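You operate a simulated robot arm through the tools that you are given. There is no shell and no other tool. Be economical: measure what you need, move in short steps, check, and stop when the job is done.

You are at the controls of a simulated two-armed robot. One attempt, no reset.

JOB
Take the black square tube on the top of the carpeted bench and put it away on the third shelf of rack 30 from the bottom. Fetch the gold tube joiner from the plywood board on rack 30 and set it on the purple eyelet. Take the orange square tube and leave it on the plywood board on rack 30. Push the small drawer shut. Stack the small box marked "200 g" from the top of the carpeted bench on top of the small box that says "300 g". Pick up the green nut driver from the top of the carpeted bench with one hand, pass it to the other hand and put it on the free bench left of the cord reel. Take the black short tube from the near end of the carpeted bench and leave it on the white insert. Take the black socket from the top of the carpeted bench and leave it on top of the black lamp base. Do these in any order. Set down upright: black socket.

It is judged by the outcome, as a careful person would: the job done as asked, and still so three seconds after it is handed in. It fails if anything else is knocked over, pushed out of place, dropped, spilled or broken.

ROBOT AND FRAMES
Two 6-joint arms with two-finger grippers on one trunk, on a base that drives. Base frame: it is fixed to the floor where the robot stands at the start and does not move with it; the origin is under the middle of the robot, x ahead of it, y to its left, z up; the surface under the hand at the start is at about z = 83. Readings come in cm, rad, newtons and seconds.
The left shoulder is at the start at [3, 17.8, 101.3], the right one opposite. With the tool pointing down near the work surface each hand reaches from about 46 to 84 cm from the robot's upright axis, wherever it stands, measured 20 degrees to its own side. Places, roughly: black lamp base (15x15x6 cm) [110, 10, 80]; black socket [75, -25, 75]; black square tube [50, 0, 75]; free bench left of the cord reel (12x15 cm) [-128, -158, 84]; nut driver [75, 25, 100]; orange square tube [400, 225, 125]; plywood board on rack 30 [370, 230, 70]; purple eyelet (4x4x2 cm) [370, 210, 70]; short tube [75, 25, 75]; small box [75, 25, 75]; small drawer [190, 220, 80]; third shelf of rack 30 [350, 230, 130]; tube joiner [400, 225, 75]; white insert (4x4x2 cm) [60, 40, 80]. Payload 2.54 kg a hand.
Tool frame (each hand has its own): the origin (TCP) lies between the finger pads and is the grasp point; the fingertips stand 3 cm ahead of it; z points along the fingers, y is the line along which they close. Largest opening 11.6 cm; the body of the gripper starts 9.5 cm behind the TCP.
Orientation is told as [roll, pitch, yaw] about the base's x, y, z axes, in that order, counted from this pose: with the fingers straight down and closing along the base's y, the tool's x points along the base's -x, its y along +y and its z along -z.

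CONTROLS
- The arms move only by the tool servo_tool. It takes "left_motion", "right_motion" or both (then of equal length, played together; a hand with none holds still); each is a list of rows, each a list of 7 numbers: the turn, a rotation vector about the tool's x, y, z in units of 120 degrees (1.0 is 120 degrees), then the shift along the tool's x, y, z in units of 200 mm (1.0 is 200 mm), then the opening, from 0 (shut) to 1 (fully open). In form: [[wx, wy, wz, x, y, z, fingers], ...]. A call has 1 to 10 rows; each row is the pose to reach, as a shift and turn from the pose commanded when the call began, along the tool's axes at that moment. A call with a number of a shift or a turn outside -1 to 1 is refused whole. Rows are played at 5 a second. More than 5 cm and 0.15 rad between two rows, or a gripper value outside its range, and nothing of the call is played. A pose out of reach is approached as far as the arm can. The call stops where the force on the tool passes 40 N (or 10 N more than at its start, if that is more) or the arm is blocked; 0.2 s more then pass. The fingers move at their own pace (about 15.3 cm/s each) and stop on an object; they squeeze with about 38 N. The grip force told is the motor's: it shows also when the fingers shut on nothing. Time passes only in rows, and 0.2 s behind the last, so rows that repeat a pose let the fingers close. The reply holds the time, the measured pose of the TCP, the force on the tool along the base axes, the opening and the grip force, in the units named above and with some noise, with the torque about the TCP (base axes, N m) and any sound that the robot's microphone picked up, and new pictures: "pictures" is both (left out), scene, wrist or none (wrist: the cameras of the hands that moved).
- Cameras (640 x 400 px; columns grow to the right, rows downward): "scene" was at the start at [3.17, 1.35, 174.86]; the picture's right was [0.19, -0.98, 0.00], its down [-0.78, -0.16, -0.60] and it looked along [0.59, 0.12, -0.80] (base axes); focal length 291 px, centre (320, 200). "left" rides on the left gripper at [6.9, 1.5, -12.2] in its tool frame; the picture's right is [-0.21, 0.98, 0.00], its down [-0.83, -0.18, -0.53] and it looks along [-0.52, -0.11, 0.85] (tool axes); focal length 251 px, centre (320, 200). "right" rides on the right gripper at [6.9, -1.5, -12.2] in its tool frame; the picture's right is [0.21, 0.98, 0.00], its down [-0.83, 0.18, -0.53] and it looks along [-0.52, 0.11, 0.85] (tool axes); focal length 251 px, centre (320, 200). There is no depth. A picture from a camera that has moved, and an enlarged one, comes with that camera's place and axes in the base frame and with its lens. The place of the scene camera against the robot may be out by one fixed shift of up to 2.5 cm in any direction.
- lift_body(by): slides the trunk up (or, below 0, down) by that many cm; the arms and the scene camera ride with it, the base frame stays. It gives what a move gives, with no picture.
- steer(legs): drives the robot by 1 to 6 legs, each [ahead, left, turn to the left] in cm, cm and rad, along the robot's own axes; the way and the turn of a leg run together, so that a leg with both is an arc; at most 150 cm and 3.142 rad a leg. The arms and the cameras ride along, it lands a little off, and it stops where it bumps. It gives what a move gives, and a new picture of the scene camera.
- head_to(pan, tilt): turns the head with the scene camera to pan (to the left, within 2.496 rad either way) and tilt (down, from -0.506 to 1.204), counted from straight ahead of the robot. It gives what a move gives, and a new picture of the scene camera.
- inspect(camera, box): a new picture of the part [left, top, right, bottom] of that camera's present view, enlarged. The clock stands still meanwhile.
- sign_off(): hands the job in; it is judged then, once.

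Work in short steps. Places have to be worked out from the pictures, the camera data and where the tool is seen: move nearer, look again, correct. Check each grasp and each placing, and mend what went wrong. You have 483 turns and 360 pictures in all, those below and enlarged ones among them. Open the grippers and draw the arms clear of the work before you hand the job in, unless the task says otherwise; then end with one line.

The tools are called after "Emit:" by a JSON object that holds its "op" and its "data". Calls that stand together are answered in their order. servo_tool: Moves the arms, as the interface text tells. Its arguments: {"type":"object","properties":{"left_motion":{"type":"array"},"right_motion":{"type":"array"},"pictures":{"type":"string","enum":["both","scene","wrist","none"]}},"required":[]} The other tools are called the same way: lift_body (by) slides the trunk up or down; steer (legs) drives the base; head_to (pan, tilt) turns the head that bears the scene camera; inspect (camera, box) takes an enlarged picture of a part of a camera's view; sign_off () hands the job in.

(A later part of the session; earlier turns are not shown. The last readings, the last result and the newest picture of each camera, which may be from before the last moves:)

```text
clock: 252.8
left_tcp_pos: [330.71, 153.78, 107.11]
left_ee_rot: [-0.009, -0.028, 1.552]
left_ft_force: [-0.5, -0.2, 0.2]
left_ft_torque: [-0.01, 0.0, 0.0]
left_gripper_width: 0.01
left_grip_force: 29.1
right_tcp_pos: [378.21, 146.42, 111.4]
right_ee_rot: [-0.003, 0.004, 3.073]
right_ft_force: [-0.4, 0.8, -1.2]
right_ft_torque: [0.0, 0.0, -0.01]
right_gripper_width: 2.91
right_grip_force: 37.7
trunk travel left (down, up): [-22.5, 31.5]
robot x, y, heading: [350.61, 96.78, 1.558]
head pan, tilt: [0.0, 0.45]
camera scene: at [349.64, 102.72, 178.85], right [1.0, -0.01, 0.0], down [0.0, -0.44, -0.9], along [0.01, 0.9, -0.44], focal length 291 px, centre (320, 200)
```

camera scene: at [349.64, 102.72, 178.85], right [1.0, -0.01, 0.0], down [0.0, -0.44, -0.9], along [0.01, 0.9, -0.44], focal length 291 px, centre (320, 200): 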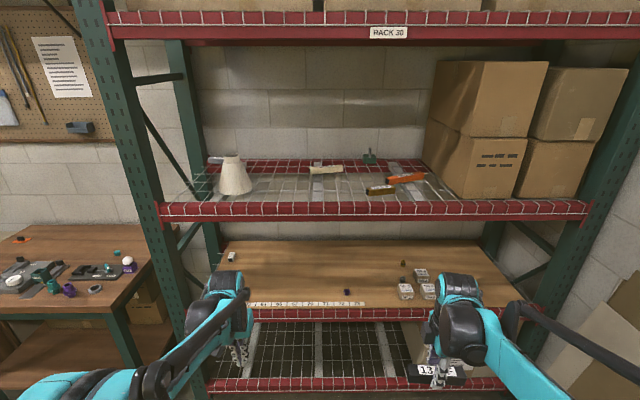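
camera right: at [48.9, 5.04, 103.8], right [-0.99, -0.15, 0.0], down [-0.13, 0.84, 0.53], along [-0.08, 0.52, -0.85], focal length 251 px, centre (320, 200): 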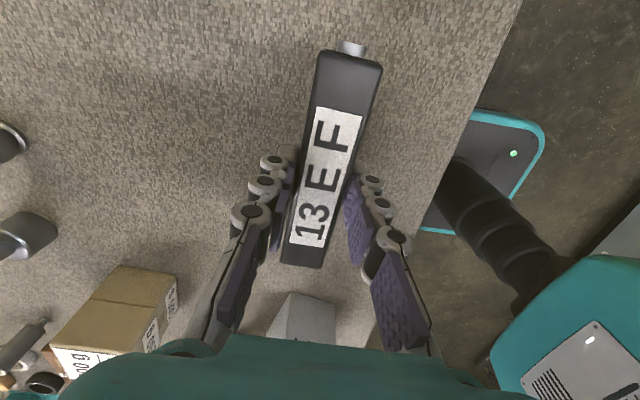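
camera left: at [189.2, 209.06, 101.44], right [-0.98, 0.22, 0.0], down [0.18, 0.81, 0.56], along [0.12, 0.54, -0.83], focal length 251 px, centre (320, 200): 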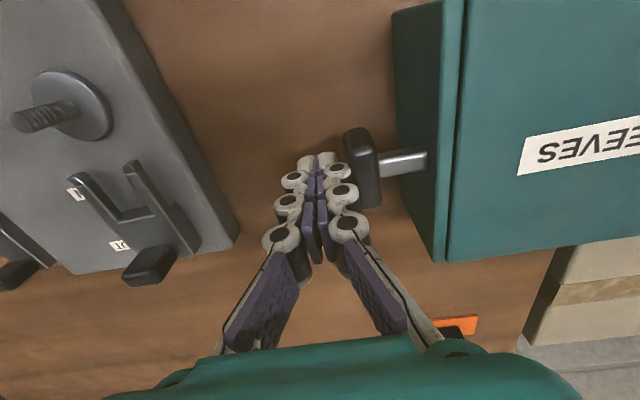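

Emit:
{"op": "inspect", "data": {"camera": "scene", "box": [190, 130, 470, 240]}}

Emit:
{"op": "inspect", "data": {"camera": "scene", "box": [200, 235, 460, 320]}}

Emit:
{"op": "inspect", "data": {"camera": "scene", "box": [320, 250, 450, 310]}}

```text
2.29 times, centred on (330, 185) of scene
camera zoom: at [349.64, 102.72, 178.85], right [1.0, -0.01, 0.0], down [0.0, -0.44, -0.9], along [0.01, 0.9, -0.44], focal length 666 px, centre (297, 234)
```

zoom: 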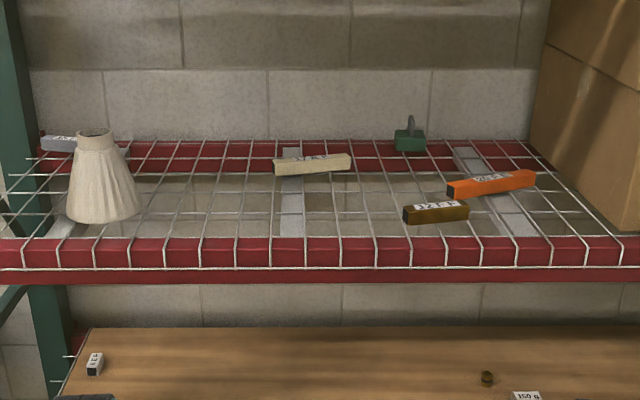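

```text
2.46 times, centred on (330, 278) of scene
camera zoom: at [349.64, 102.72, 178.85], right [1.0, -0.01, 0.0], down [0.0, -0.44, -0.9], along [0.01, 0.9, -0.44], focal length 717 px, centre (295, 9)
```

zoom: 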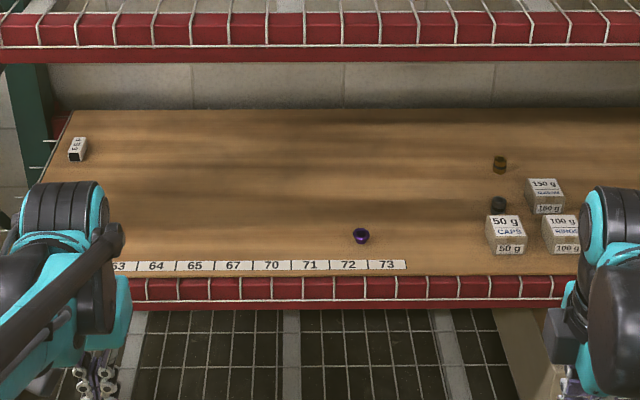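

```text
4.92 times, centred on (385, 280) of scene
camera zoom: at [349.64, 102.72, 178.85], right [1.0, -0.01, 0.0], down [0.0, -0.44, -0.9], along [0.01, 0.9, -0.44], focal length 1435 px, centre (0, -194)
```

zoom: 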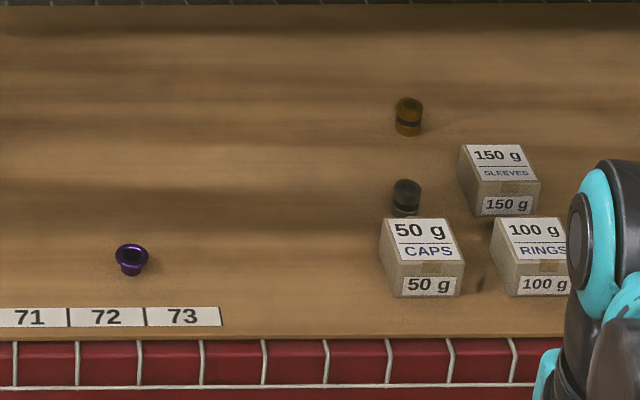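

Third shelf (wire) is at z≈127.5, front edge y≈206. Clear space at about (340, 217) between the lampshade and the olive tube. Raise the trunk 25 cm and drive to it.

Emit:
{"op": "lift_body", "data": {"by": 25}}

Emit:
{"op": "steer", "data": {"legs": [[0, 20, 0.014], [50, 0, 0]]}}

Emit:
{"op": "head_to", "data": {"pan": 0.0, "tilt": 0.85}}

```text
clock: 255.4
left_tcp_pos: [330.68, 153.78, 132.15]
left_ee_rot: [-0.008, -0.027, 1.551]
left_ft_force: [0.0, -0.3, 0.5]
left_ft_torque: [0.04, 0.03, 0.02]
left_gripper_width: 0.0
left_grip_force: 29.0
right_tcp_pos: [378.25, 146.51, 136.51]
right_ee_rot: [-0.004, 0.003, 3.075]
right_ft_force: [0.5, -0.4, -1.2]
right_ft_torque: [-0.02, -0.02, -0.02]
right_gripper_width: 2.89
right_grip_force: 38.1
trunk travel left (down, up): [-47.5, 6.5]
robot x, y, heading: [350.84, 96.48, 1.555]
head pan, tilt: [0.0, 0.45]
```

```text
clock: 259.6
left_tcp_pos: [309.77, 203.23, 132.15]
left_ee_rot: [-0.008, -0.027, 1.568]
left_ft_force: [-0.3, 0.3, 0.1]
left_ft_torque: [0.04, 0.02, 0.01]
left_gripper_width: 0.0
left_grip_force: 28.7
right_tcp_pos: [357.47, 196.61, 136.51]
right_ee_rot: [-0.004, 0.004, 3.09]
right_ft_force: [-0.1, 0.3, -0.7]
right_ft_torque: [-0.01, -0.03, -0.01]
right_gripper_width: 2.9
right_grip_force: 37.5
trunk travel left (down, up): [-47.5, 6.5]
robot x, y, heading: [330.64, 146.41, 1.576]
head pan, tilt: [0.0, 0.45]
camera scene: at [329.57, 152.51, 203.86], right [1.0, 0.0, 0.0], down [0.0, -0.44, -0.9], along [0.0, 0.9, -0.44], focal length 291 px, centre (320, 200)
```

scene: 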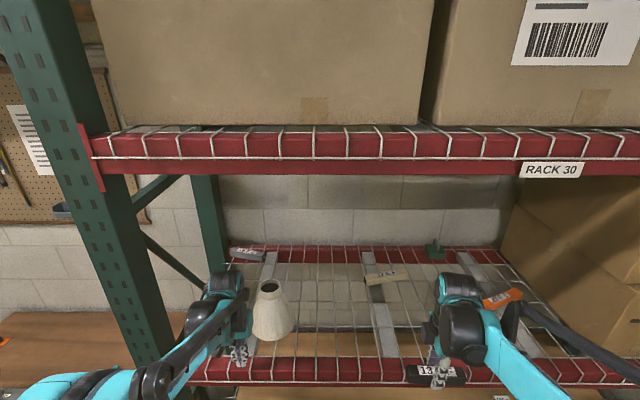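

```text
clock: 260.4
left_tcp_pos: [309.89, 203.23, 132.16]
left_ee_rot: [-0.006, -0.029, 1.568]
left_ft_force: [-0.6, 1.0, 0.5]
left_ft_torque: [0.0, -0.02, -0.03]
left_gripper_width: 0.0
left_grip_force: 28.5
right_tcp_pos: [357.56, 196.6, 136.5]
right_ee_rot: [-0.003, 0.006, 3.089]
right_ft_force: [-0.2, -0.1, -0.3]
right_ft_torque: [0.01, -0.02, -0.01]
right_gripper_width: 2.88
right_grip_force: 37.6
trunk travel left (down, up): [-47.5, 6.5]
robot x, y, heading: [330.76, 146.24, 1.581]
head pan, tilt: [0.0, 0.85]
camera scene: at [329.58, 151.18, 200.42], right [1.0, 0.0, 0.0], down [0.0, -0.75, -0.66], along [0.0, 0.66, -0.75], focal length 291 px, centre (320, 200)
```

scene: 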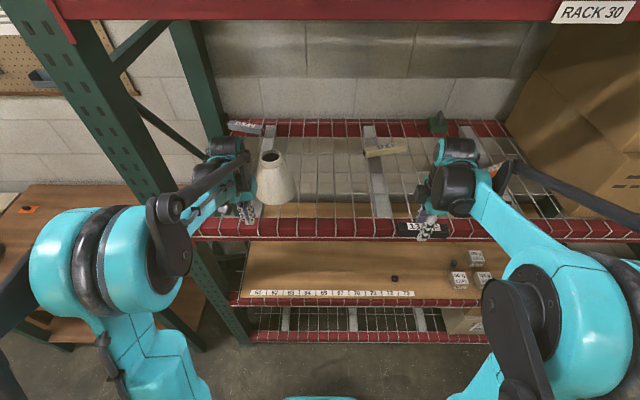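

Left hand is near the rack front: pull it back and up. Then view through the right wrist camera.

Emit:
{"op": "servo_tool", "data": {"left_motion": [[0, 0, 0, 0.05, 0, -0.15, 0], [0, 0, 0, 0.2, 0, -0.3, 0], [0, 0, 0, 0.35, 0, -0.4, 0]], "right_motion": [[0, 0, 0, 0, 0, -0.05, 0], [0, 0, 0, 0, 0, -0.1, 0], [0, 0, 0, 0, 0, -0.15, 0]], "pictures": "both"}}

```text
clock: 261.2
left_tcp_pos: [309.9, 195.92, 140.13]
left_ee_rot: [-0.007, -0.029, 1.569]
left_ft_force: [-0.3, 0.4, 0.3]
left_ft_torque: [0.04, 0.01, -0.02]
left_gripper_width: 0.02
left_grip_force: 29.0
right_tcp_pos: [357.44, 196.46, 139.56]
right_ee_rot: [-0.004, 0.005, 3.09]
right_ft_force: [-0.8, -0.9, -1.1]
right_ft_torque: [0.01, 0.01, 0.01]
right_gripper_width: 2.86
right_grip_force: 37.7
trunk travel left (down, up): [-47.5, 6.5]
robot x, y, heading: [330.91, 146.38, 1.576]
head pan, tilt: [0.0, 0.85]
camera scene: at [329.58, 150.94, 200.42], right [1.0, 0.0, 0.0], down [0.0, -0.75, -0.66], along [0.0, 0.66, -0.75], focal length 291 px, centre (320, 200)
camera right: at [364.31, 197.72, 151.78], right [0.16, -0.99, 0.0], down [-0.84, -0.14, 0.53], along [-0.52, -0.08, -0.85], focal length 251 px, centre (320, 200)
camera left: at [308.19, 188.72, 151.98], right [-0.98, 0.22, 0.0], down [0.18, 0.81, 0.56], along [0.12, 0.55, -0.83], focal length 251 px, centre (320, 200)
```

scene: 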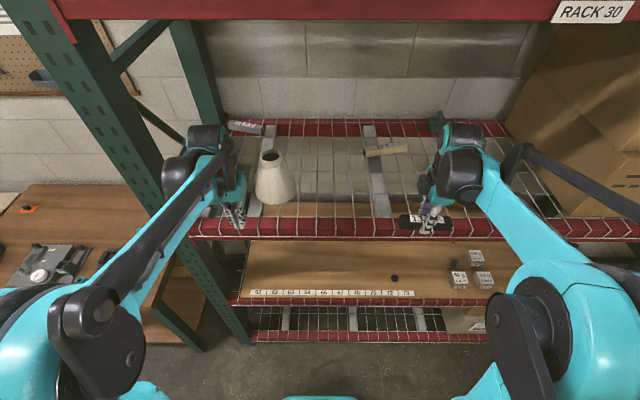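
right: 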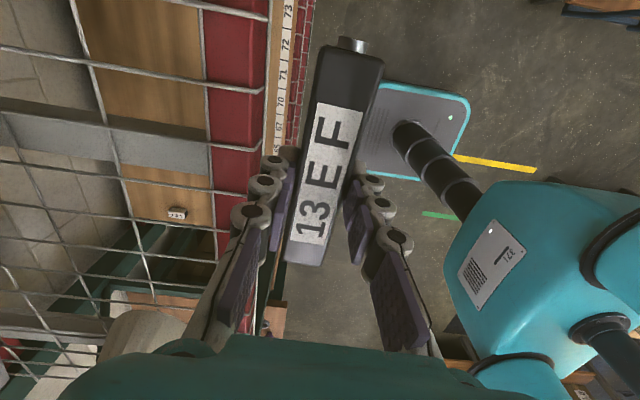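
left: 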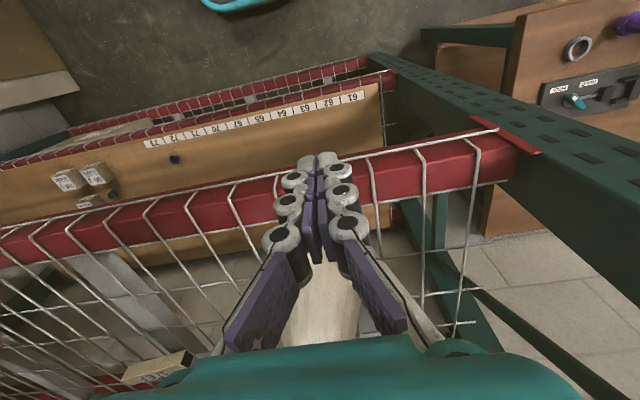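

Rack front edge y≈202, beam to ≈208. Move the tube in over the shelf at about (342, 215).

Emit:
{"op": "servo_tool", "data": {"right_motion": [[0, 0, 0, -0.14, -0.15, 0, 0], [0, 0, 0, -0.28, -0.3, 0, 0], [0, 0, 0, -0.42, -0.45, 0, 0], [0, 0, 0, -0.56, -0.6, 0, 0], [0, 0, 0, -0.7, -0.75, 0, 0], [0, 0, 0, -0.822, -0.884, 0, 0], [0, 0, 0, -0.822, -0.884, 0, 0]], "pictures": "both"}}

```text
clock: 262.8
left_tcp_pos: [310.04, 196.1, 139.96]
left_ee_rot: [-0.006, -0.027, 1.567]
left_ft_force: [0.3, -0.4, 0.5]
left_ft_torque: [0.02, 0.01, 0.03]
left_gripper_width: 0.0
left_grip_force: 28.7
right_tcp_pos: [341.75, 215.07, 139.37]
right_ee_rot: [-0.004, 0.005, 3.088]
right_ft_force: [-0.2, 0.6, -0.7]
right_ft_torque: [0.03, 0.01, 0.02]
right_gripper_width: 2.9
right_grip_force: 37.9
trunk travel left (down, up): [-47.5, 6.5]
robot x, y, heading: [330.74, 146.43, 1.576]
head pan, tilt: [0.0, 0.85]
camera scene: at [329.64, 151.07, 200.42], right [1.0, 0.0, 0.0], down [0.0, -0.75, -0.66], along [0.0, 0.66, -0.75], focal length 291 px, centre (320, 200)
camera right: at [348.61, 216.18, 151.68], right [0.16, -0.99, 0.0], down [-0.84, -0.14, 0.53], along [-0.52, -0.08, -0.85], focal length 251 px, centre (320, 200)
```

scene: 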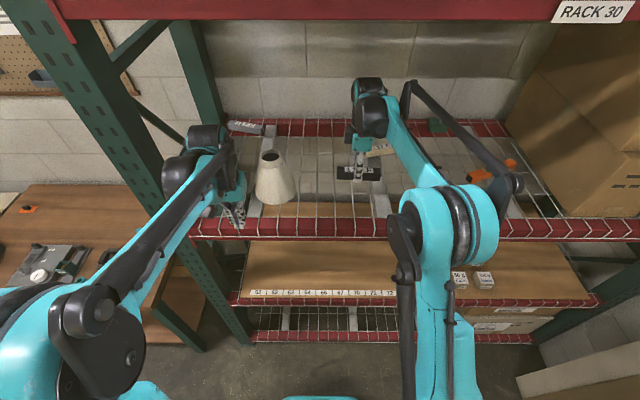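
right: 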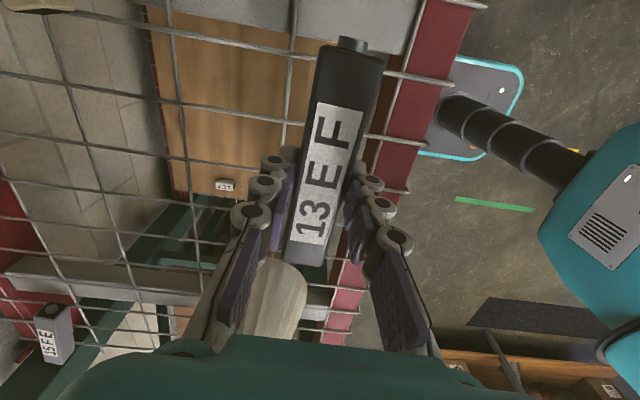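

Emit:
{"op": "servo_tool", "data": {"right_motion": [[0, 0, 0, 0, 0, 0.15, 0], [0, 0, 0, 0, 0, 0.28, 0], [0, 0, 0, 0, 0, 0.36, 0], [0, 0, 0, 0, 0, 0.39, 0]], "pictures": "wrist"}}

```text
clock: 263.8
left_tcp_pos: [309.87, 196.13, 139.85]
left_ee_rot: [-0.01, -0.029, 1.567]
left_ft_force: [0.1, 0.2, 0.1]
left_ft_torque: [0.0, -0.04, 0.0]
left_gripper_width: 0.0
left_grip_force: 28.6
right_tcp_pos: [341.86, 215.16, 131.52]
right_ee_rot: [-0.002, 0.006, 3.089]
right_ft_force: [-0.6, -0.2, -1.1]
right_ft_torque: [-0.04, -0.01, 0.03]
right_gripper_width: 2.87
right_grip_force: 38.0
trunk travel left (down, up): [-47.5, 6.5]
robot x, y, heading: [330.74, 146.64, 1.576]
head pan, tilt: [0.0, 0.85]
camera right: at [348.75, 216.39, 143.74], right [0.16, -0.99, 0.0], down [-0.84, -0.14, 0.53], along [-0.52, -0.09, -0.85], focal length 251 px, centre (320, 200)
```

right: 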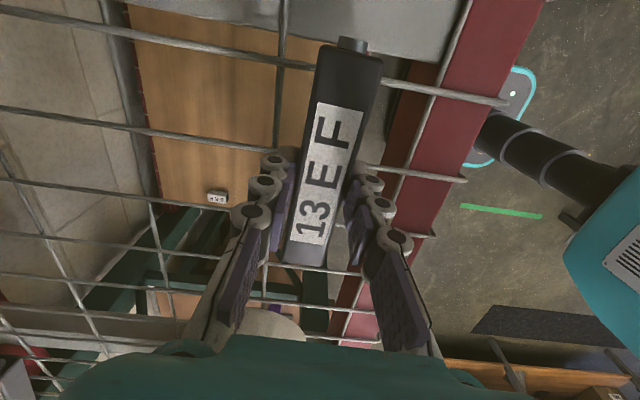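

Emit:
{"op": "servo_tool", "data": {"right_motion": [[0, 0, 0, 0, 0, 0.02, 0], [0, 0, 0, 0, 0, 0.035, 0], [0, 0, 0, 0, 0, 0.05, 0], [0, 0, 0, 0, 0, 0.065, 0]], "pictures": "none"}}

```text
clock: 264.8
left_tcp_pos: [309.87, 196.11, 139.83]
left_ee_rot: [-0.009, -0.03, 1.569]
left_ft_force: [0.0, 0.7, -0.6]
left_ft_torque: [-0.02, 0.04, -0.03]
left_gripper_width: 0.01
left_grip_force: 29.0
right_tcp_pos: [341.94, 215.26, 130.36]
right_ee_rot: [-0.001, 0.005, 3.089]
right_ft_force: [-0.3, -0.4, -0.3]
right_ft_torque: [-0.01, -0.03, 0.01]
right_gripper_width: 2.88
right_grip_force: 38.2
trunk travel left (down, up): [-47.5, 6.5]
robot x, y, heading: [330.78, 146.44, 1.575]
head pan, tilt: [0.0, 0.85]
```

Emit:
{"op": "servo_tool", "data": {"right_motion": [[0, 0, 0, 0, 0, 0.015, 0], [0, 0, 0, 0, 0, 0.03, 0], [0, 0, 0, 0, 0, 0.045, 0], [0, 0, 0, 0, 0, 0.06, 0]], "pictures": "wrist"}}

```text
clock: 265.8
left_tcp_pos: [309.68, 196.13, 139.87]
left_ee_rot: [-0.009, -0.029, 1.567]
left_ft_force: [-0.1, -0.3, 0.3]
left_ft_torque: [0.0, 0.0, -0.03]
left_gripper_width: 0.01
left_grip_force: 28.5
right_tcp_pos: [342.06, 215.12, 129.11]
right_ee_rot: [-0.004, 0.006, 3.09]
right_ft_force: [0.0, -0.3, -0.5]
right_ft_torque: [0.01, 0.01, 0.03]
right_gripper_width: 2.92
right_grip_force: 37.4
trunk travel left (down, up): [-47.5, 6.5]
robot x, y, heading: [330.58, 146.65, 1.571]
head pan, tilt: [0.0, 0.85]
camera right: at [348.88, 216.35, 141.3], right [0.16, -0.99, 0.0], down [-0.84, -0.14, 0.53], along [-0.52, -0.09, -0.85], focal length 251 px, centre (320, 200)
```

right: 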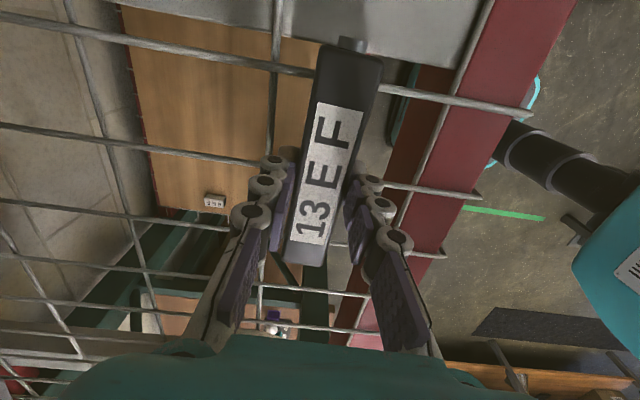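

Emit:
{"op": "servo_tool", "data": {"right_motion": [[0, 0, 0, 0, 0, 0.015, 0], [0, 0, 0, 0, 0, 0.03, 0], [0, 0, 0, 0, 0, 0.045, 0], [0, 0, 0, 0, 0, 0.06, 0], [0, 0, 0, 0, 0, 0.075, 0], [0, 0, 0, 0, 0, 0.09, 0]], "pictures": "wrist"}}

```text
clock: 266.4
left_tcp_pos: [309.79, 195.88, 139.97]
left_ee_rot: [-0.006, -0.029, 1.566]
left_ft_force: [-0.1, 0.2, 0.4]
left_ft_torque: [-0.03, -0.02, 0.03]
left_gripper_width: 0.0
left_grip_force: 28.3
right_tcp_pos: [341.92, 215.09, 128.99]
right_ee_rot: [-0.006, 0.003, 3.089]
right_ft_force: [-1.0, -2.1, 15.9]
right_ft_torque: [-0.23, -0.1, 0.01]
right_gripper_width: 2.87
right_grip_force: 37.8
trunk travel left (down, up): [-47.5, 6.5]
robot x, y, heading: [330.8, 146.27, 1.575]
head pan, tilt: [0.0, 0.85]
stopped in row 2 (right hand): the force on the tool passed its limit at 48 N (the readings are from after the stop); the commanded pose is now the measured one
camera right: at [348.86, 216.28, 141.2], right [0.16, -0.99, -0.01], down [-0.84, -0.14, 0.53], along [-0.52, -0.08, -0.85], focal length 251 px, centre (320, 200)
```

right: 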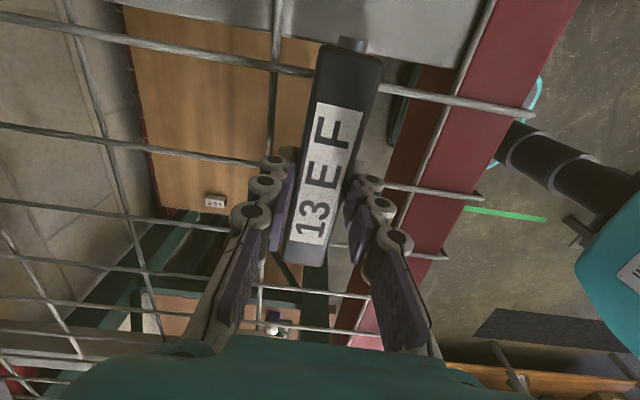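

Contact; shelf surface ≈125.8. Release and rise.

Emit:
{"op": "servo_tool", "data": {"right_motion": [[0, 0, 0, 0, 0, -0.005, 0], [0, 0, 0, 0, 0, -0.005, 0.4], [0, 0, 0, 0, 0, -0.005, 0.5], [0, 0, 0, 0, 0, -0.005, 0.5], [0, 0, 0, 0, 0, -0.15, 0.5], [0, 0, 0, 0, 0, -0.35, 0.5], [0, 0, 0, 0, 0, -0.5, 0.5]], "pictures": "wrist"}}

```text
clock: 268.0
left_tcp_pos: [309.85, 196.04, 140.05]
left_ee_rot: [-0.008, -0.028, 1.568]
left_ft_force: [0.4, -0.1, -0.2]
left_ft_torque: [-0.01, -0.02, 0.0]
left_gripper_width: 0.0
left_grip_force: 28.2
right_tcp_pos: [341.85, 215.38, 138.65]
right_ee_rot: [-0.007, 0.005, 3.088]
right_ft_force: [0.1, -0.6, 0.3]
right_ft_torque: [0.03, -0.03, 0.0]
right_gripper_width: 5.8
right_grip_force: 0.0
trunk travel left (down, up): [-47.5, 6.5]
robot x, y, heading: [330.71, 146.46, 1.578]
head pan, tilt: [0.0, 0.85]
camera right: at [348.74, 216.34, 150.98], right [0.16, -0.99, -0.01], down [-0.84, -0.14, 0.53], along [-0.52, -0.08, -0.85], focal length 251 px, centre (320, 200)
```

right: 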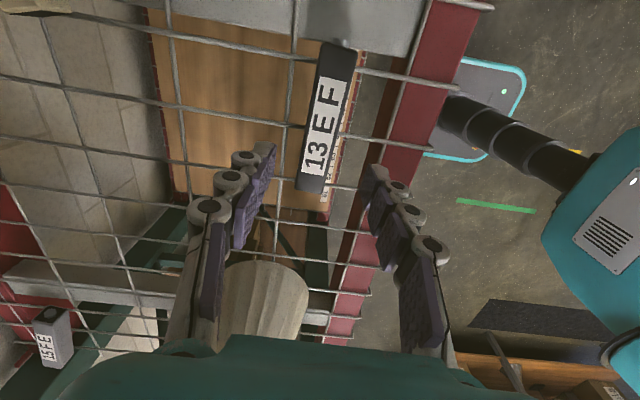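

Tube is on the shelf. Retract the right hand out of the rack, then sidestep right toward the orange tube (~(391, 229)).

Emit:
{"op": "servo_tool", "data": {"right_motion": [[0, 0, 0, 0, 0, -0.1, 0.5], [0, 0, 0, 0.1, 0.2, -0.1, 0.5], [0, 0, 0, 0.2, 0.4, -0.1, 0.5], [0, 0, 0, 0.3, 0.6, -0.1, 0.5], [0, 0, 0, 0.45, 0.78, -0.1, 0.5], [0, 0, 0, 0.6, 0.95, -0.1, 0.5]], "pictures": "none"}}

Emit:
{"op": "steer", "data": {"legs": [[0, -42, 0]]}}

Emit:
{"op": "inspect", "data": {"camera": "right", "box": [0, 0, 640, 400]}}

```text
clock: 269.4
left_tcp_pos: [309.86, 195.93, 139.94]
left_ee_rot: [-0.008, -0.031, 1.566]
left_ft_force: [0.3, 0.2, -0.2]
left_ft_torque: [0.03, 0.03, 0.01]
left_gripper_width: 0.0
left_grip_force: 29.1
right_tcp_pos: [353.21, 195.47, 140.74]
right_ee_rot: [-0.009, 0.006, 3.09]
right_ft_force: [-0.4, -0.6, -0.6]
right_ft_torque: [0.0, 0.02, -0.01]
right_gripper_width: 5.8
right_grip_force: 0.1
trunk travel left (down, up): [-47.5, 6.5]
robot x, y, heading: [330.94, 146.45, 1.576]
head pan, tilt: [0.0, 0.85]
```

```text
clock: 272.0
left_tcp_pos: [351.63, 196.32, 139.94]
left_ee_rot: [-0.008, -0.028, 1.567]
left_ft_force: [-0.9, 0.3, 1.1]
left_ft_torque: [0.0, -0.03, -0.01]
left_gripper_width: 0.03
left_grip_force: 28.2
right_tcp_pos: [394.78, 195.84, 140.71]
right_ee_rot: [-0.007, 0.005, 3.092]
right_ft_force: [-0.5, -0.5, -0.6]
right_ft_torque: [-0.01, -0.01, 0.03]
right_gripper_width: 5.78
right_grip_force: 0.0
trunk travel left (down, up): [-47.5, 6.5]
robot x, y, heading: [372.72, 146.33, 1.58]
head pan, tilt: [0.0, 0.85]
camera scene: at [371.32, 151.39, 200.41], right [1.0, 0.01, 0.0], down [0.0, -0.75, -0.66], along [0.0, 0.66, -0.75], focal length 291 px, centre (320, 200)
```

scene: 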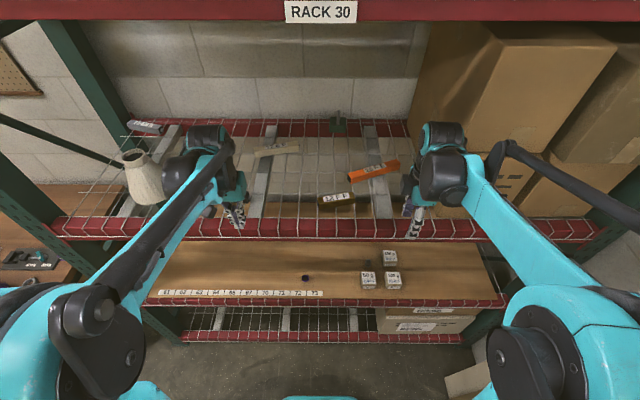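

```text
1.00 times, centred on (320, 200) of right (not enlarged: the box is as wide or as high as the picture)
camera zoom: at [401.69, 196.99, 152.87], right [0.16, -0.99, -0.01], down [-0.84, -0.14, 0.53], along [-0.52, -0.08, -0.85], focal length 251 px, centre (320, 200)
```

zoom: 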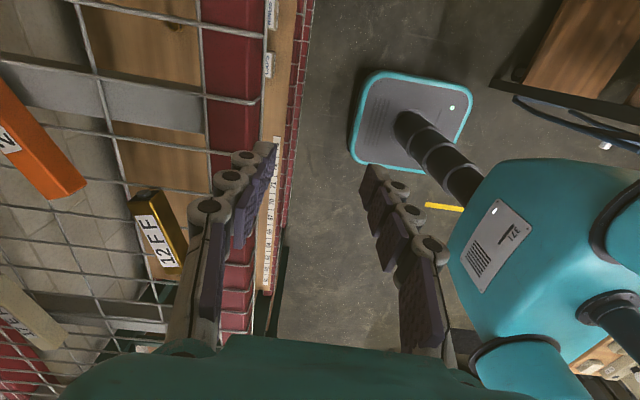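

Orange tube centre ≈(393, 227), axis ~20° from x. Move in above it while yawing to match.

Emit:
{"op": "servo_tool", "data": {"right_motion": [[0, 0, -0.04, -0.02, -0.2, -0.05, 0.5], [0, 0, -0.08, -0.05, -0.4, -0.05, 0.6], [0, 0, -0.12, -0.08, -0.6, -0.05, 0.7], [0, 0, -0.16, -0.1, -0.8, -0.05, 0.7], [0, 0, -0.19, -0.12, -1.0, -0.05, 0.7], [0, 0, -0.19, -0.12, -1.0, -0.05, 0.7]], "pictures": "both"}}

```text
clock: 273.4
left_tcp_pos: [351.58, 196.22, 139.95]
left_ee_rot: [-0.007, -0.03, 1.568]
left_ft_force: [0.5, 0.0, -0.5]
left_ft_torque: [0.04, -0.02, -0.03]
left_gripper_width: 0.0
left_grip_force: 28.5
right_tcp_pos: [393.55, 215.98, 141.9]
right_ee_rot: [-0.006, 0.006, -2.795]
right_ft_force: [0.7, -0.3, -0.8]
right_ft_torque: [0.02, -0.01, -0.02]
right_gripper_width: 8.12
right_grip_force: 0.0
trunk travel left (down, up): [-47.5, 6.5]
robot x, y, heading: [372.44, 146.52, 1.577]
head pan, tilt: [0.0, 0.85]
camera scene: at [371.42, 151.16, 200.42], right [1.0, 0.0, 0.0], down [0.0, -0.75, -0.66], along [0.0, 0.66, -0.75], focal length 291 px, centre (320, 200)
camera right: at [399.42, 219.65, 154.12], right [0.53, -0.84, 0.0], down [-0.72, -0.46, 0.53], along [-0.45, -0.28, -0.85], focal length 251 px, centre (320, 200)
```

scene: 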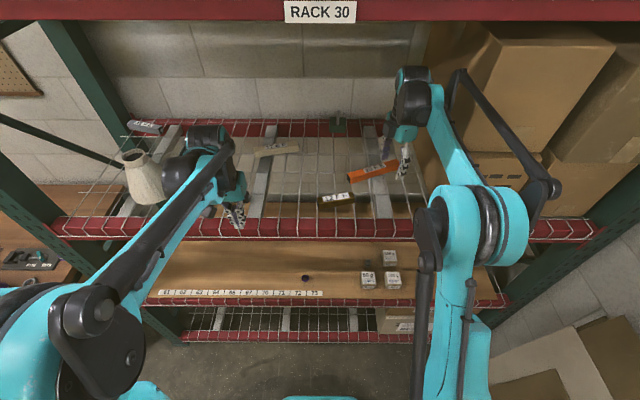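
right: 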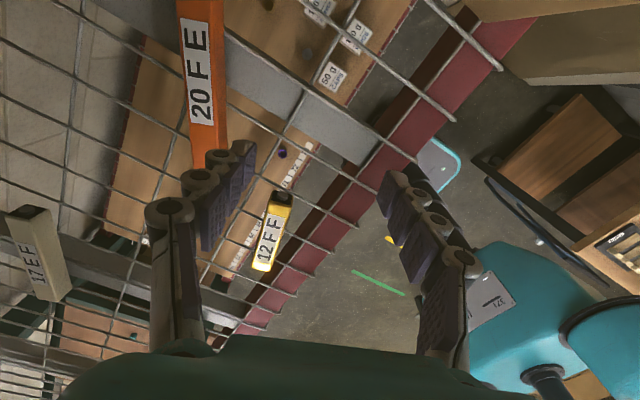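

Tube "20 E F" aligned with the hand within ~1.5°. Shift over its centre (392.8, 227.6) and descend partway.

Emit:
{"op": "servo_tool", "data": {"right_motion": [[0, 0, 0, 0.05, -0.19, 0, 0.7], [0, 0, -0.006, 0.11, -0.38, 0, 0.7], [0, 0, -0.012, 0.162, -0.558, 0, 0.7], [0, 0, -0.012, 0.162, -0.558, 0.2, 0.7], [0, 0, -0.012, 0.162, -0.558, 0.37, 0.7], [0, 0, -0.012, 0.162, -0.558, 0.37, 0.7]], "pictures": "wrist"}}

```text
clock: 274.8
left_tcp_pos: [351.63, 196.35, 140.01]
left_ee_rot: [-0.006, -0.028, 1.567]
left_ft_force: [0.4, 0.2, -0.1]
left_ft_torque: [-0.02, 0.02, -0.01]
left_gripper_width: 0.0
left_grip_force: 28.1
right_tcp_pos: [392.98, 225.9, 134.7]
right_ee_rot: [-0.003, 0.005, -2.771]
right_ft_force: [0.2, 0.1, 0.1]
right_ft_torque: [0.02, 0.01, -0.01]
right_gripper_width: 8.13
right_grip_force: 0.0
right hand out of reach, approached as far as the arm can: row 2, 3, 4, 5, 6
trunk travel left (down, up): [-47.5, 6.5]
robot x, y, heading: [372.42, 146.61, 1.577]
head pan, tilt: [0.0, 0.85]
camera right: at [398.69, 229.68, 146.89], right [0.55, -0.83, 0.0], down [-0.71, -0.47, 0.53], along [-0.44, -0.29, -0.85], focal length 251 px, centre (320, 200)
```

right: 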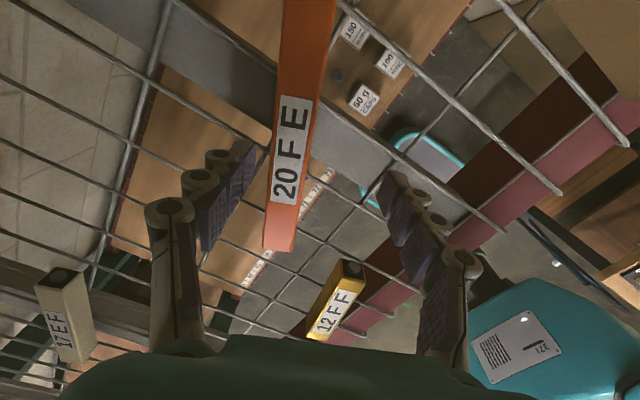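

Just out of reach; drive 5 cm nearer (hands are above everything on the shelf).

Emit:
{"op": "steer", "data": {"legs": [[5, 0, 0]]}}

Emit:
{"op": "inspect", "data": {"camera": "right", "box": [0, 0, 640, 400]}}

```text
clock: 275.7
left_tcp_pos: [351.65, 200.72, 140.08]
left_ee_rot: [-0.007, -0.031, 1.569]
left_ft_force: [0.2, 0.4, 0.5]
left_ft_torque: [0.07, 0.01, 0.0]
left_gripper_width: 0.01
left_grip_force: 28.8
right_tcp_pos: [392.93, 230.47, 135.09]
right_ee_rot: [-0.007, 0.009, -2.771]
right_ft_force: [0.2, 0.4, 0.2]
right_ft_torque: [0.02, -0.03, 0.01]
right_gripper_width: 8.14
right_grip_force: 0.2
trunk travel left (down, up): [-47.5, 6.5]
robot x, y, heading: [372.97, 151.85, 1.575]
head pan, tilt: [0.0, 0.85]
camera scene: at [371.38, 155.74, 200.43], right [1.0, 0.0, 0.0], down [0.0, -0.75, -0.66], along [0.0, 0.66, -0.75], focal length 291 px, centre (320, 200)
```

scene: 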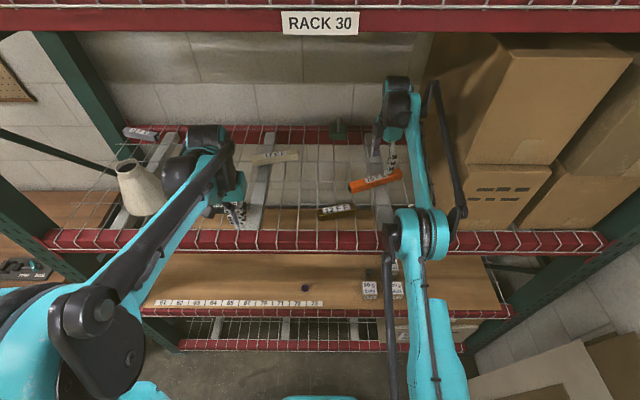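

```text
1.00 times, centred on (320, 200) of right (not enlarged: the box is as wide or as high as the picture)
camera zoom: at [398.67, 234.2, 147.19], right [0.55, -0.83, 0.0], down [-0.71, -0.47, 0.53], along [-0.44, -0.29, -0.85], focal length 251 px, centre (320, 200)
```

zoom: 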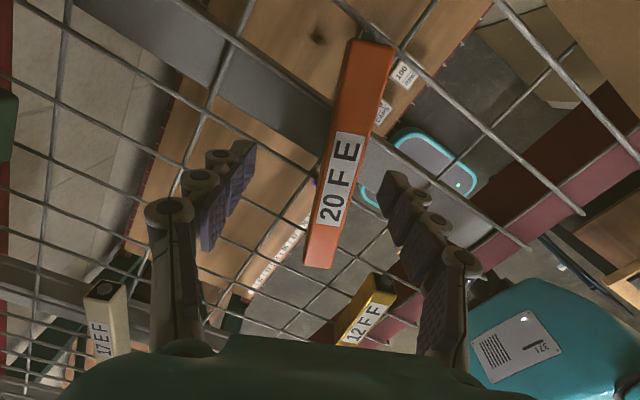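

Tube centre (391.7, 227.8), angle ≈24°. Correct and descend.

Emit:
{"op": "servo_tool", "data": {"right_motion": [[0, 0, -0.012, -0.053, 0.051, 0, 0.7], [0, 0, -0.025, -0.106, 0.102, 0, 0.7], [0, 0, -0.025, -0.106, 0.102, 0.1, 0.7], [0, 0, -0.025, -0.106, 0.102, 0.2, 0.7], [0, 0, -0.025, -0.106, 0.102, 0.24, 0.7], [0, 0, -0.025, -0.106, 0.102, 0.24, 0.7]], "pictures": "wrist"}}

```text
clock: 277.1
left_tcp_pos: [351.73, 201.16, 139.85]
left_ee_rot: [-0.007, -0.028, 1.567]
left_ft_force: [0.4, 0.2, -0.1]
left_ft_torque: [-0.04, -0.01, 0.01]
left_gripper_width: 0.01
left_grip_force: 28.4
right_tcp_pos: [391.64, 228.04, 129.67]
right_ee_rot: [-0.004, 0.008, -2.717]
right_ft_force: [1.0, 0.2, -0.3]
right_ft_torque: [-0.01, 0.01, 0.0]
right_gripper_width: 8.09
right_grip_force: 0.1
trunk travel left (down, up): [-47.5, 6.5]
robot x, y, heading: [372.2, 151.18, 1.574]
head pan, tilt: [0.0, 0.85]
camera right: at [397.25, 232.27, 141.99], right [0.6, -0.8, 0.0], down [-0.68, -0.51, 0.53], along [-0.42, -0.31, -0.85], focal length 251 px, centre (320, 200)
```

right: 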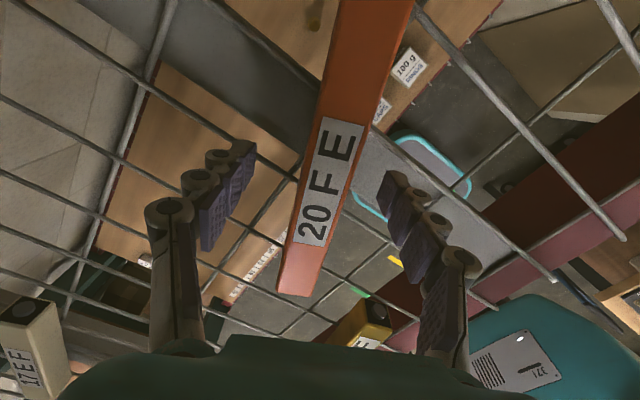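

Emit:
{"op": "servo_tool", "data": {"right_motion": [[0, 0, 0, 0, 0, 0.015, 0.7], [0, 0, 0, 0, 0, 0.015, 0.3], [0, 0, 0, 0, 0, 0.015, 0], [0, 0, 0, 0, 0, 0.015, 0], [0, 0, 0, 0, 0, -0.12, 0], [0, 0, 0, 0, 0, -0.25, 0]], "pictures": "wrist"}}

```text
clock: 278.5
left_tcp_pos: [351.6, 201.09, 139.99]
left_ee_rot: [-0.009, -0.029, 1.568]
left_ft_force: [0.8, 0.1, 0.3]
left_ft_torque: [-0.01, -0.01, 0.01]
left_gripper_width: 0.0
left_grip_force: 28.6
right_tcp_pos: [391.63, 228.03, 134.99]
right_ee_rot: [-0.004, 0.008, -2.718]
right_ft_force: [0.4, -0.1, -1.7]
right_ft_torque: [0.05, 0.0, -0.02]
right_gripper_width: 2.91
right_grip_force: 38.1
trunk travel left (down, up): [-47.5, 6.5]
robot x, y, heading: [372.86, 151.25, 1.571]
head pan, tilt: [0.0, 0.85]
camera right: at [397.24, 232.17, 147.23], right [0.6, -0.8, 0.0], down [-0.68, -0.51, 0.53], along [-0.42, -0.31, -0.85], focal length 251 px, centre (320, 200)
```

right: 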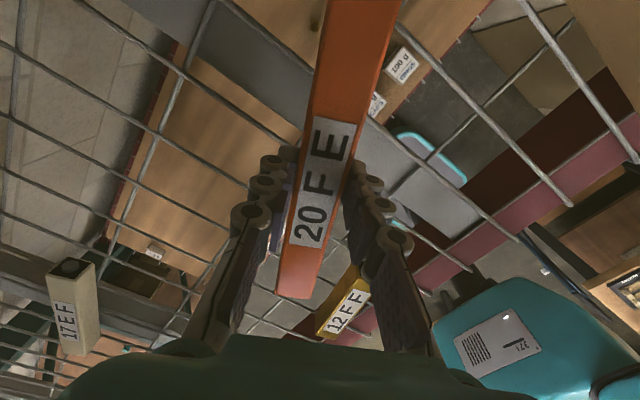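

Got it. Lift, straighten yaw and retract out of the rack.

Emit:
{"op": "servo_tool", "data": {"right_motion": [[0, 0, 0, 0, 0, -0.2, 0], [0, 0, 0, 0, 0, -0.35, 0], [0, 0, 0.04, -0.08, 0.18, -0.35, 0], [0, 0, 0.08, -0.16, 0.36, -0.35, 0], [0, 0, 0.12, -0.24, 0.54, -0.35, 0], [0, 0, 0.16, -0.32, 0.72, -0.35, 0], [0, 0, 0.203, -0.41, 0.91, -0.35, 0]], "pictures": "none"}}

Emit:
{"op": "servo_tool", "data": {"right_motion": [[0, 0, 0, 0, 0.2, 0, 0], [0, 0, 0, 0, 0.4, 0, 0], [0, 0, 0, 0, 0.55, 0, 0]], "pictures": "both"}}

```text
clock: 280.1
left_tcp_pos: [351.63, 200.89, 140.05]
left_ee_rot: [-0.008, -0.031, 1.569]
left_ft_force: [0.0, -0.4, 0.6]
left_ft_torque: [0.0, 0.01, -0.01]
left_gripper_width: 0.01
left_grip_force: 28.4
right_tcp_pos: [391.48, 207.93, 141.53]
right_ee_rot: [-0.008, 0.006, 3.139]
right_ft_force: [0.1, -0.5, -1.1]
right_ft_torque: [0.05, -0.01, -0.04]
right_gripper_width: 2.9
right_grip_force: 37.8
trunk travel left (down, up): [-47.5, 6.5]
robot x, y, heading: [372.53, 151.65, 1.576]
head pan, tilt: [0.0, 0.85]
```

```text
clock: 280.9
left_tcp_pos: [351.75, 201.19, 140.0]
left_ee_rot: [-0.007, -0.028, 1.566]
left_ft_force: [0.9, 0.2, 1.0]
left_ft_torque: [-0.03, 0.03, 0.01]
left_gripper_width: 0.0
left_grip_force: 28.8
right_tcp_pos: [391.57, 197.1, 141.72]
right_ee_rot: [-0.008, 0.005, 3.14]
right_ft_force: [-0.5, 0.2, -1.3]
right_ft_torque: [0.04, 0.0, 0.0]
right_gripper_width: 2.87
right_grip_force: 37.8
trunk travel left (down, up): [-47.5, 6.5]
robot x, y, heading: [372.54, 151.28, 1.582]
head pan, tilt: [0.0, 0.85]
camera scene: at [371.4, 156.35, 200.41], right [1.0, 0.0, 0.0], down [0.0, -0.75, -0.66], along [0.0, 0.66, -0.75], focal length 291 px, centre (320, 200)
camera right: at [398.44, 198.54, 153.87], right [0.21, -0.98, -0.01], down [-0.83, -0.18, 0.53], along [-0.52, -0.11, -0.85], focal length 251 px, centre (320, 200)
```

scene: 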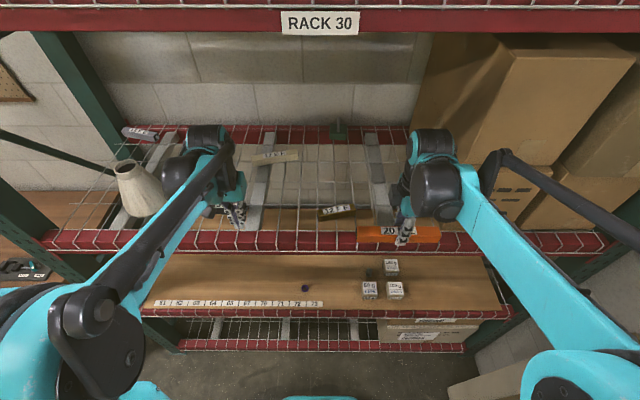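
right: 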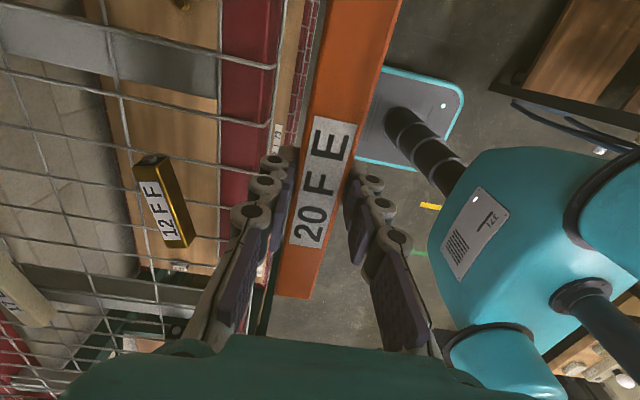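

Orange tube held. Back out 30 cm, lower the trunk 40 cm for the plywood level, and sidestep left.

Emit:
{"op": "steer", "data": {"legs": [[-30, 0, 0], [0, 34, -0.008]]}}

Emit:
{"op": "lift_body", "data": {"by": -40}}

Emit:
{"op": "head_to", "data": {"pan": 0.0, "tilt": 0.6}}

```text
clock: 282.6
left_tcp_pos: [350.85, 178.15, 140.24]
left_ee_rot: [-0.007, -0.035, 1.582]
left_ft_force: [0.0, -1.4, 1.8]
left_ft_torque: [0.15, 0.01, -0.01]
left_gripper_width: 0.01
left_grip_force: 28.3
right_tcp_pos: [390.95, 174.69, 141.94]
right_ee_rot: [-0.013, 0.006, -3.128]
right_ft_force: [0.0, -0.6, -0.7]
right_ft_torque: [0.16, -0.01, -0.01]
right_gripper_width: 2.89
right_grip_force: 37.7
trunk travel left (down, up): [-47.5, 6.5]
robot x, y, heading: [372.46, 129.92, 1.595]
head pan, tilt: [0.0, 0.85]
stopped in leg 1: the robot was blocked; the commanded pose is now the measured one
camera scene: at [371.35, 133.27, 200.44], right [1.0, 0.02, 0.0], down [0.01, -0.75, -0.66], along [-0.01, 0.66, -0.75], focal length 291 px, centre (320, 200)
```

scene: 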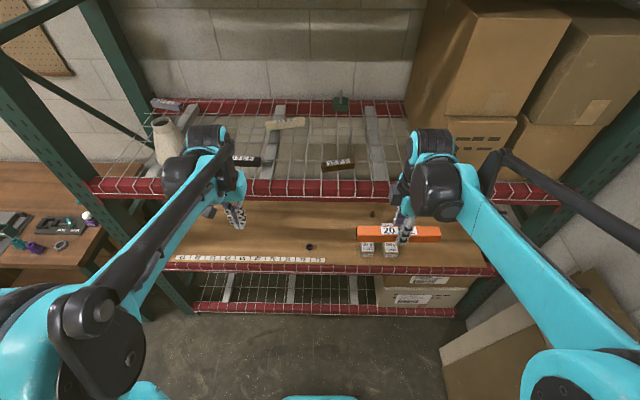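

```text
clock: 286.5
left_tcp_pos: [350.64, 179.05, 99.91]
left_ee_rot: [-0.007, -0.028, 1.583]
left_ft_force: [-0.2, 0.2, -0.4]
left_ft_torque: [-0.01, 0.0, 0.01]
left_gripper_width: 0.0
left_grip_force: 28.2
right_tcp_pos: [390.6, 175.57, 101.63]
right_ee_rot: [-0.007, 0.005, -3.127]
right_ft_force: [0.2, -0.1, -1.0]
right_ft_torque: [0.04, -0.01, 0.01]
right_gripper_width: 2.88
right_grip_force: 38.2
trunk travel left (down, up): [-7.5, 46.5]
robot x, y, heading: [372.85, 129.9, 1.595]
head pan, tilt: [0.0, 0.85]
```

```text
clock: 287.2
left_tcp_pos: [350.62, 179.06, 99.96]
left_ee_rot: [-0.007, -0.027, 1.582]
left_ft_force: [0.8, 0.3, -0.2]
left_ft_torque: [0.0, -0.01, -0.04]
left_gripper_width: 0.0
left_grip_force: 28.6
right_tcp_pos: [390.65, 175.52, 101.62]
right_ee_rot: [-0.007, 0.005, -3.128]
right_ft_force: [0.0, 0.2, -1.9]
right_ft_torque: [0.01, -0.04, 0.02]
right_gripper_width: 2.9
right_grip_force: 37.9
trunk travel left (down, up): [-7.5, 46.5]
robot x, y, heading: [372.03, 129.9, 1.594]
head pan, tilt: [0.0, 0.6]
camera scene: at [371.03, 135.48, 162.5], right [1.0, 0.02, 0.0], down [0.01, -0.57, -0.82], along [-0.02, 0.82, -0.57], focal length 291 px, centre (320, 200)
```

scene: 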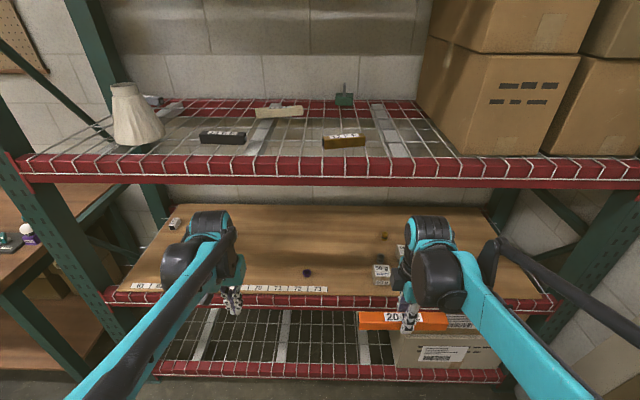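

Blocked while backing at x≈372; look behind to see what is there.

Emit:
{"op": "head_to", "data": {"pan": -2.3, "tilt": 0.8}}

Emit:
{"op": "head_to", "data": {"pan": 2.4, "tilt": 0.8}}

```text
clock: 289.4
left_tcp_pos: [350.67, 179.11, 99.92]
left_ee_rot: [-0.007, -0.03, 1.582]
left_ft_force: [0.0, -1.3, -0.5]
left_ft_torque: [-0.02, 0.01, 0.01]
left_gripper_width: 0.02
left_grip_force: 29.0
right_tcp_pos: [390.66, 175.52, 101.71]
right_ee_rot: [-0.006, 0.005, -3.128]
right_ft_force: [-0.7, -0.7, -1.6]
right_ft_torque: [0.01, 0.0, 0.01]
right_gripper_width: 2.91
right_grip_force: 37.4
trunk travel left (down, up): [-7.5, 46.5]
robot x, y, heading: [372.58, 129.42, 1.593]
head pan, tilt: [-2.3, 0.799]
camera scene: at [377.34, 121.39, 160.82], right [-0.65, -0.76, 0.0], down [-0.54, 0.47, -0.7], along [0.53, -0.45, -0.72], focal length 291 px, centre (320, 200)
```

scene: 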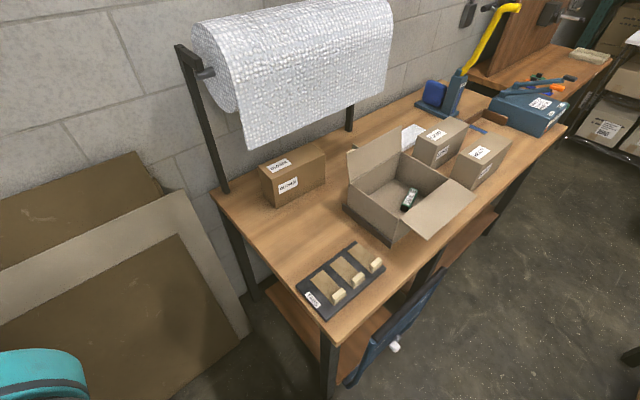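

```text
clock: 293.1
left_tcp_pos: [350.59, 179.15, 99.88]
left_ee_rot: [-0.007, -0.026, 1.584]
left_ft_force: [-0.4, 0.2, 0.8]
left_ft_torque: [0.03, 0.01, 0.0]
left_gripper_width: 0.0
left_grip_force: 28.8
right_tcp_pos: [390.67, 175.56, 101.58]
right_ee_rot: [-0.007, 0.005, -3.127]
right_ft_force: [0.0, 0.0, -1.3]
right_ft_torque: [-0.01, 0.02, 0.01]
right_gripper_width: 2.91
right_grip_force: 38.1
trunk travel left (down, up): [-7.5, 46.5]
robot x, y, heading: [372.97, 129.67, 1.589]
head pan, tilt: [2.4, 0.799]
camera scene: at [365.89, 120.58, 160.82], right [-0.75, 0.66, 0.0], down [0.47, 0.54, -0.7], along [-0.46, -0.52, -0.72], focal length 291 px, centre (320, 200)
```

scene: 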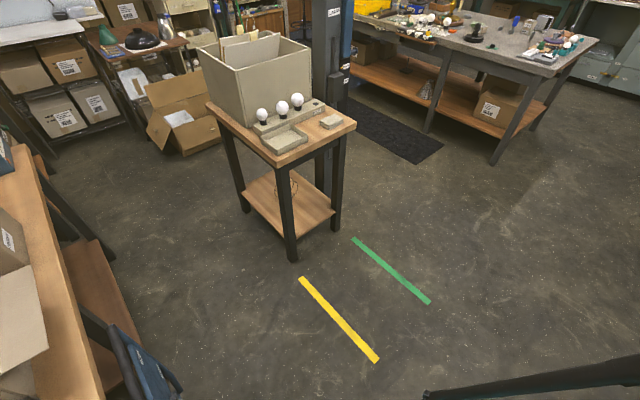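

Emit:
{"op": "head_to", "data": {"pan": -2.45, "tilt": 1.1}}

```text
clock: 296.9
left_tcp_pos: [350.62, 178.95, 99.94]
left_ee_rot: [-0.007, -0.027, 1.583]
left_ft_force: [1.0, -0.1, -0.7]
left_ft_torque: [-0.01, -0.01, -0.04]
left_gripper_width: 0.0
left_grip_force: 28.5
right_tcp_pos: [390.69, 175.51, 101.72]
right_ee_rot: [-0.007, 0.006, -3.126]
right_ft_force: [-0.6, 0.7, -1.2]
right_ft_torque: [0.03, -0.04, 0.02]
right_gripper_width: 2.9
right_grip_force: 38.8
trunk travel left (down, up): [-7.5, 46.5]
robot x, y, heading: [372.5, 129.62, 1.593]
head pan, tilt: [-2.45, 1.1]
camera scene: at [375.34, 121.86, 158.64], right [-0.76, -0.65, 0.0], down [-0.58, 0.67, -0.45], along [0.3, -0.34, -0.89], focal length 291 px, centre (320, 200)
```

scene: 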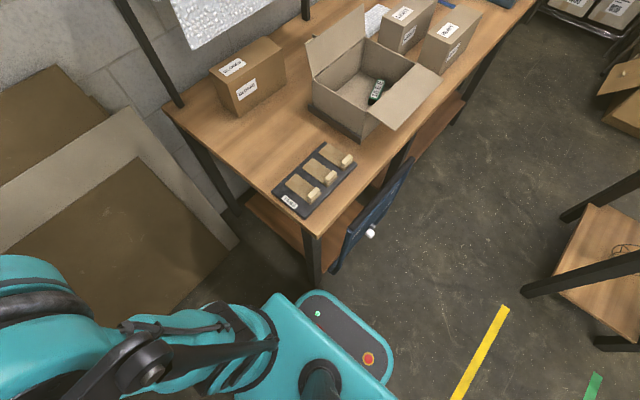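

I only nudged the packing table's leg; everything there still stands. Move clear and sidestep left, then look at the plywood.

Emit:
{"op": "steer", "data": {"legs": [[5, 0, 0], [0, 34, -0.022]]}}

Emit:
{"op": "head_to", "data": {"pan": 0.0, "tilt": 0.7}}

```text
clock: 299.7
left_tcp_pos: [317.32, 184.01, 100.02]
left_ee_rot: [-0.008, -0.029, 1.567]
left_ft_force: [0.0, 0.2, -0.2]
left_ft_torque: [-0.01, -0.06, 0.03]
left_gripper_width: 0.0
left_grip_force: 28.7
right_tcp_pos: [357.35, 179.86, 101.75]
right_ee_rot: [-0.007, 0.009, 3.139]
right_ft_force: [-0.6, -0.1, -2.0]
right_ft_torque: [-0.03, -0.04, -0.03]
right_gripper_width: 2.9
right_grip_force: 37.7
trunk travel left (down, up): [-7.5, 46.5]
robot x, y, heading: [338.72, 134.21, 1.577]
head pan, tilt: [-2.45, 1.1]
camera scene: at [341.16, 126.35, 158.65], right [-0.77, -0.64, 0.0], down [-0.57, 0.68, -0.45], along [0.29, -0.35, -0.89], focal length 291 px, centre (320, 200)
```

scene: 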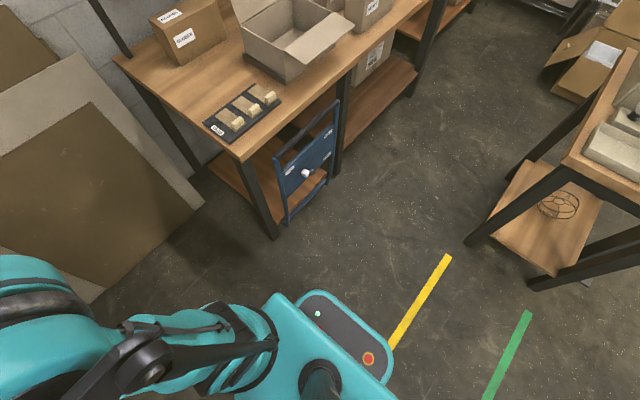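

```text
clock: 301.9
left_tcp_pos: [317.39, 183.9, 99.93]
left_ee_rot: [-0.006, -0.029, 1.567]
left_ft_force: [0.0, 0.6, 0.3]
left_ft_torque: [-0.03, -0.01, 0.03]
left_gripper_width: 0.01
left_grip_force: 28.4
right_tcp_pos: [357.58, 179.78, 101.61]
right_ee_rot: [-0.007, 0.006, 3.14]
right_ft_force: [0.3, 0.0, -1.3]
right_ft_torque: [-0.01, 0.04, -0.03]
right_gripper_width: 2.93
right_grip_force: 38.2
trunk travel left (down, up): [-7.5, 46.5]
robot x, y, heading: [337.95, 134.34, 1.571]
head pan, tilt: [0.0, 0.7]
camera scene: at [337.19, 139.69, 161.64], right [1.0, 0.0, 0.0], down [0.0, -0.64, -0.76], along [0.0, 0.76, -0.64], focal length 291 px, centre (320, 200)
```

scene: 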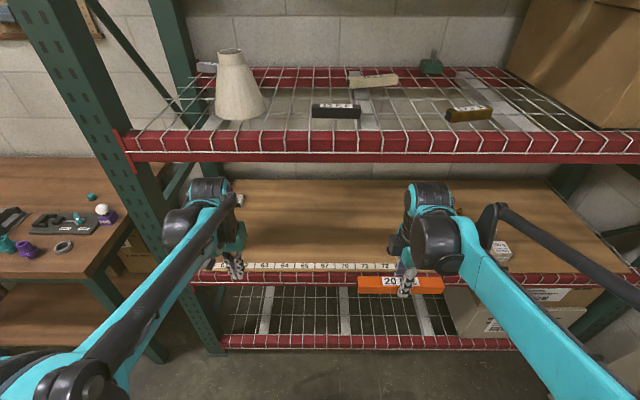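

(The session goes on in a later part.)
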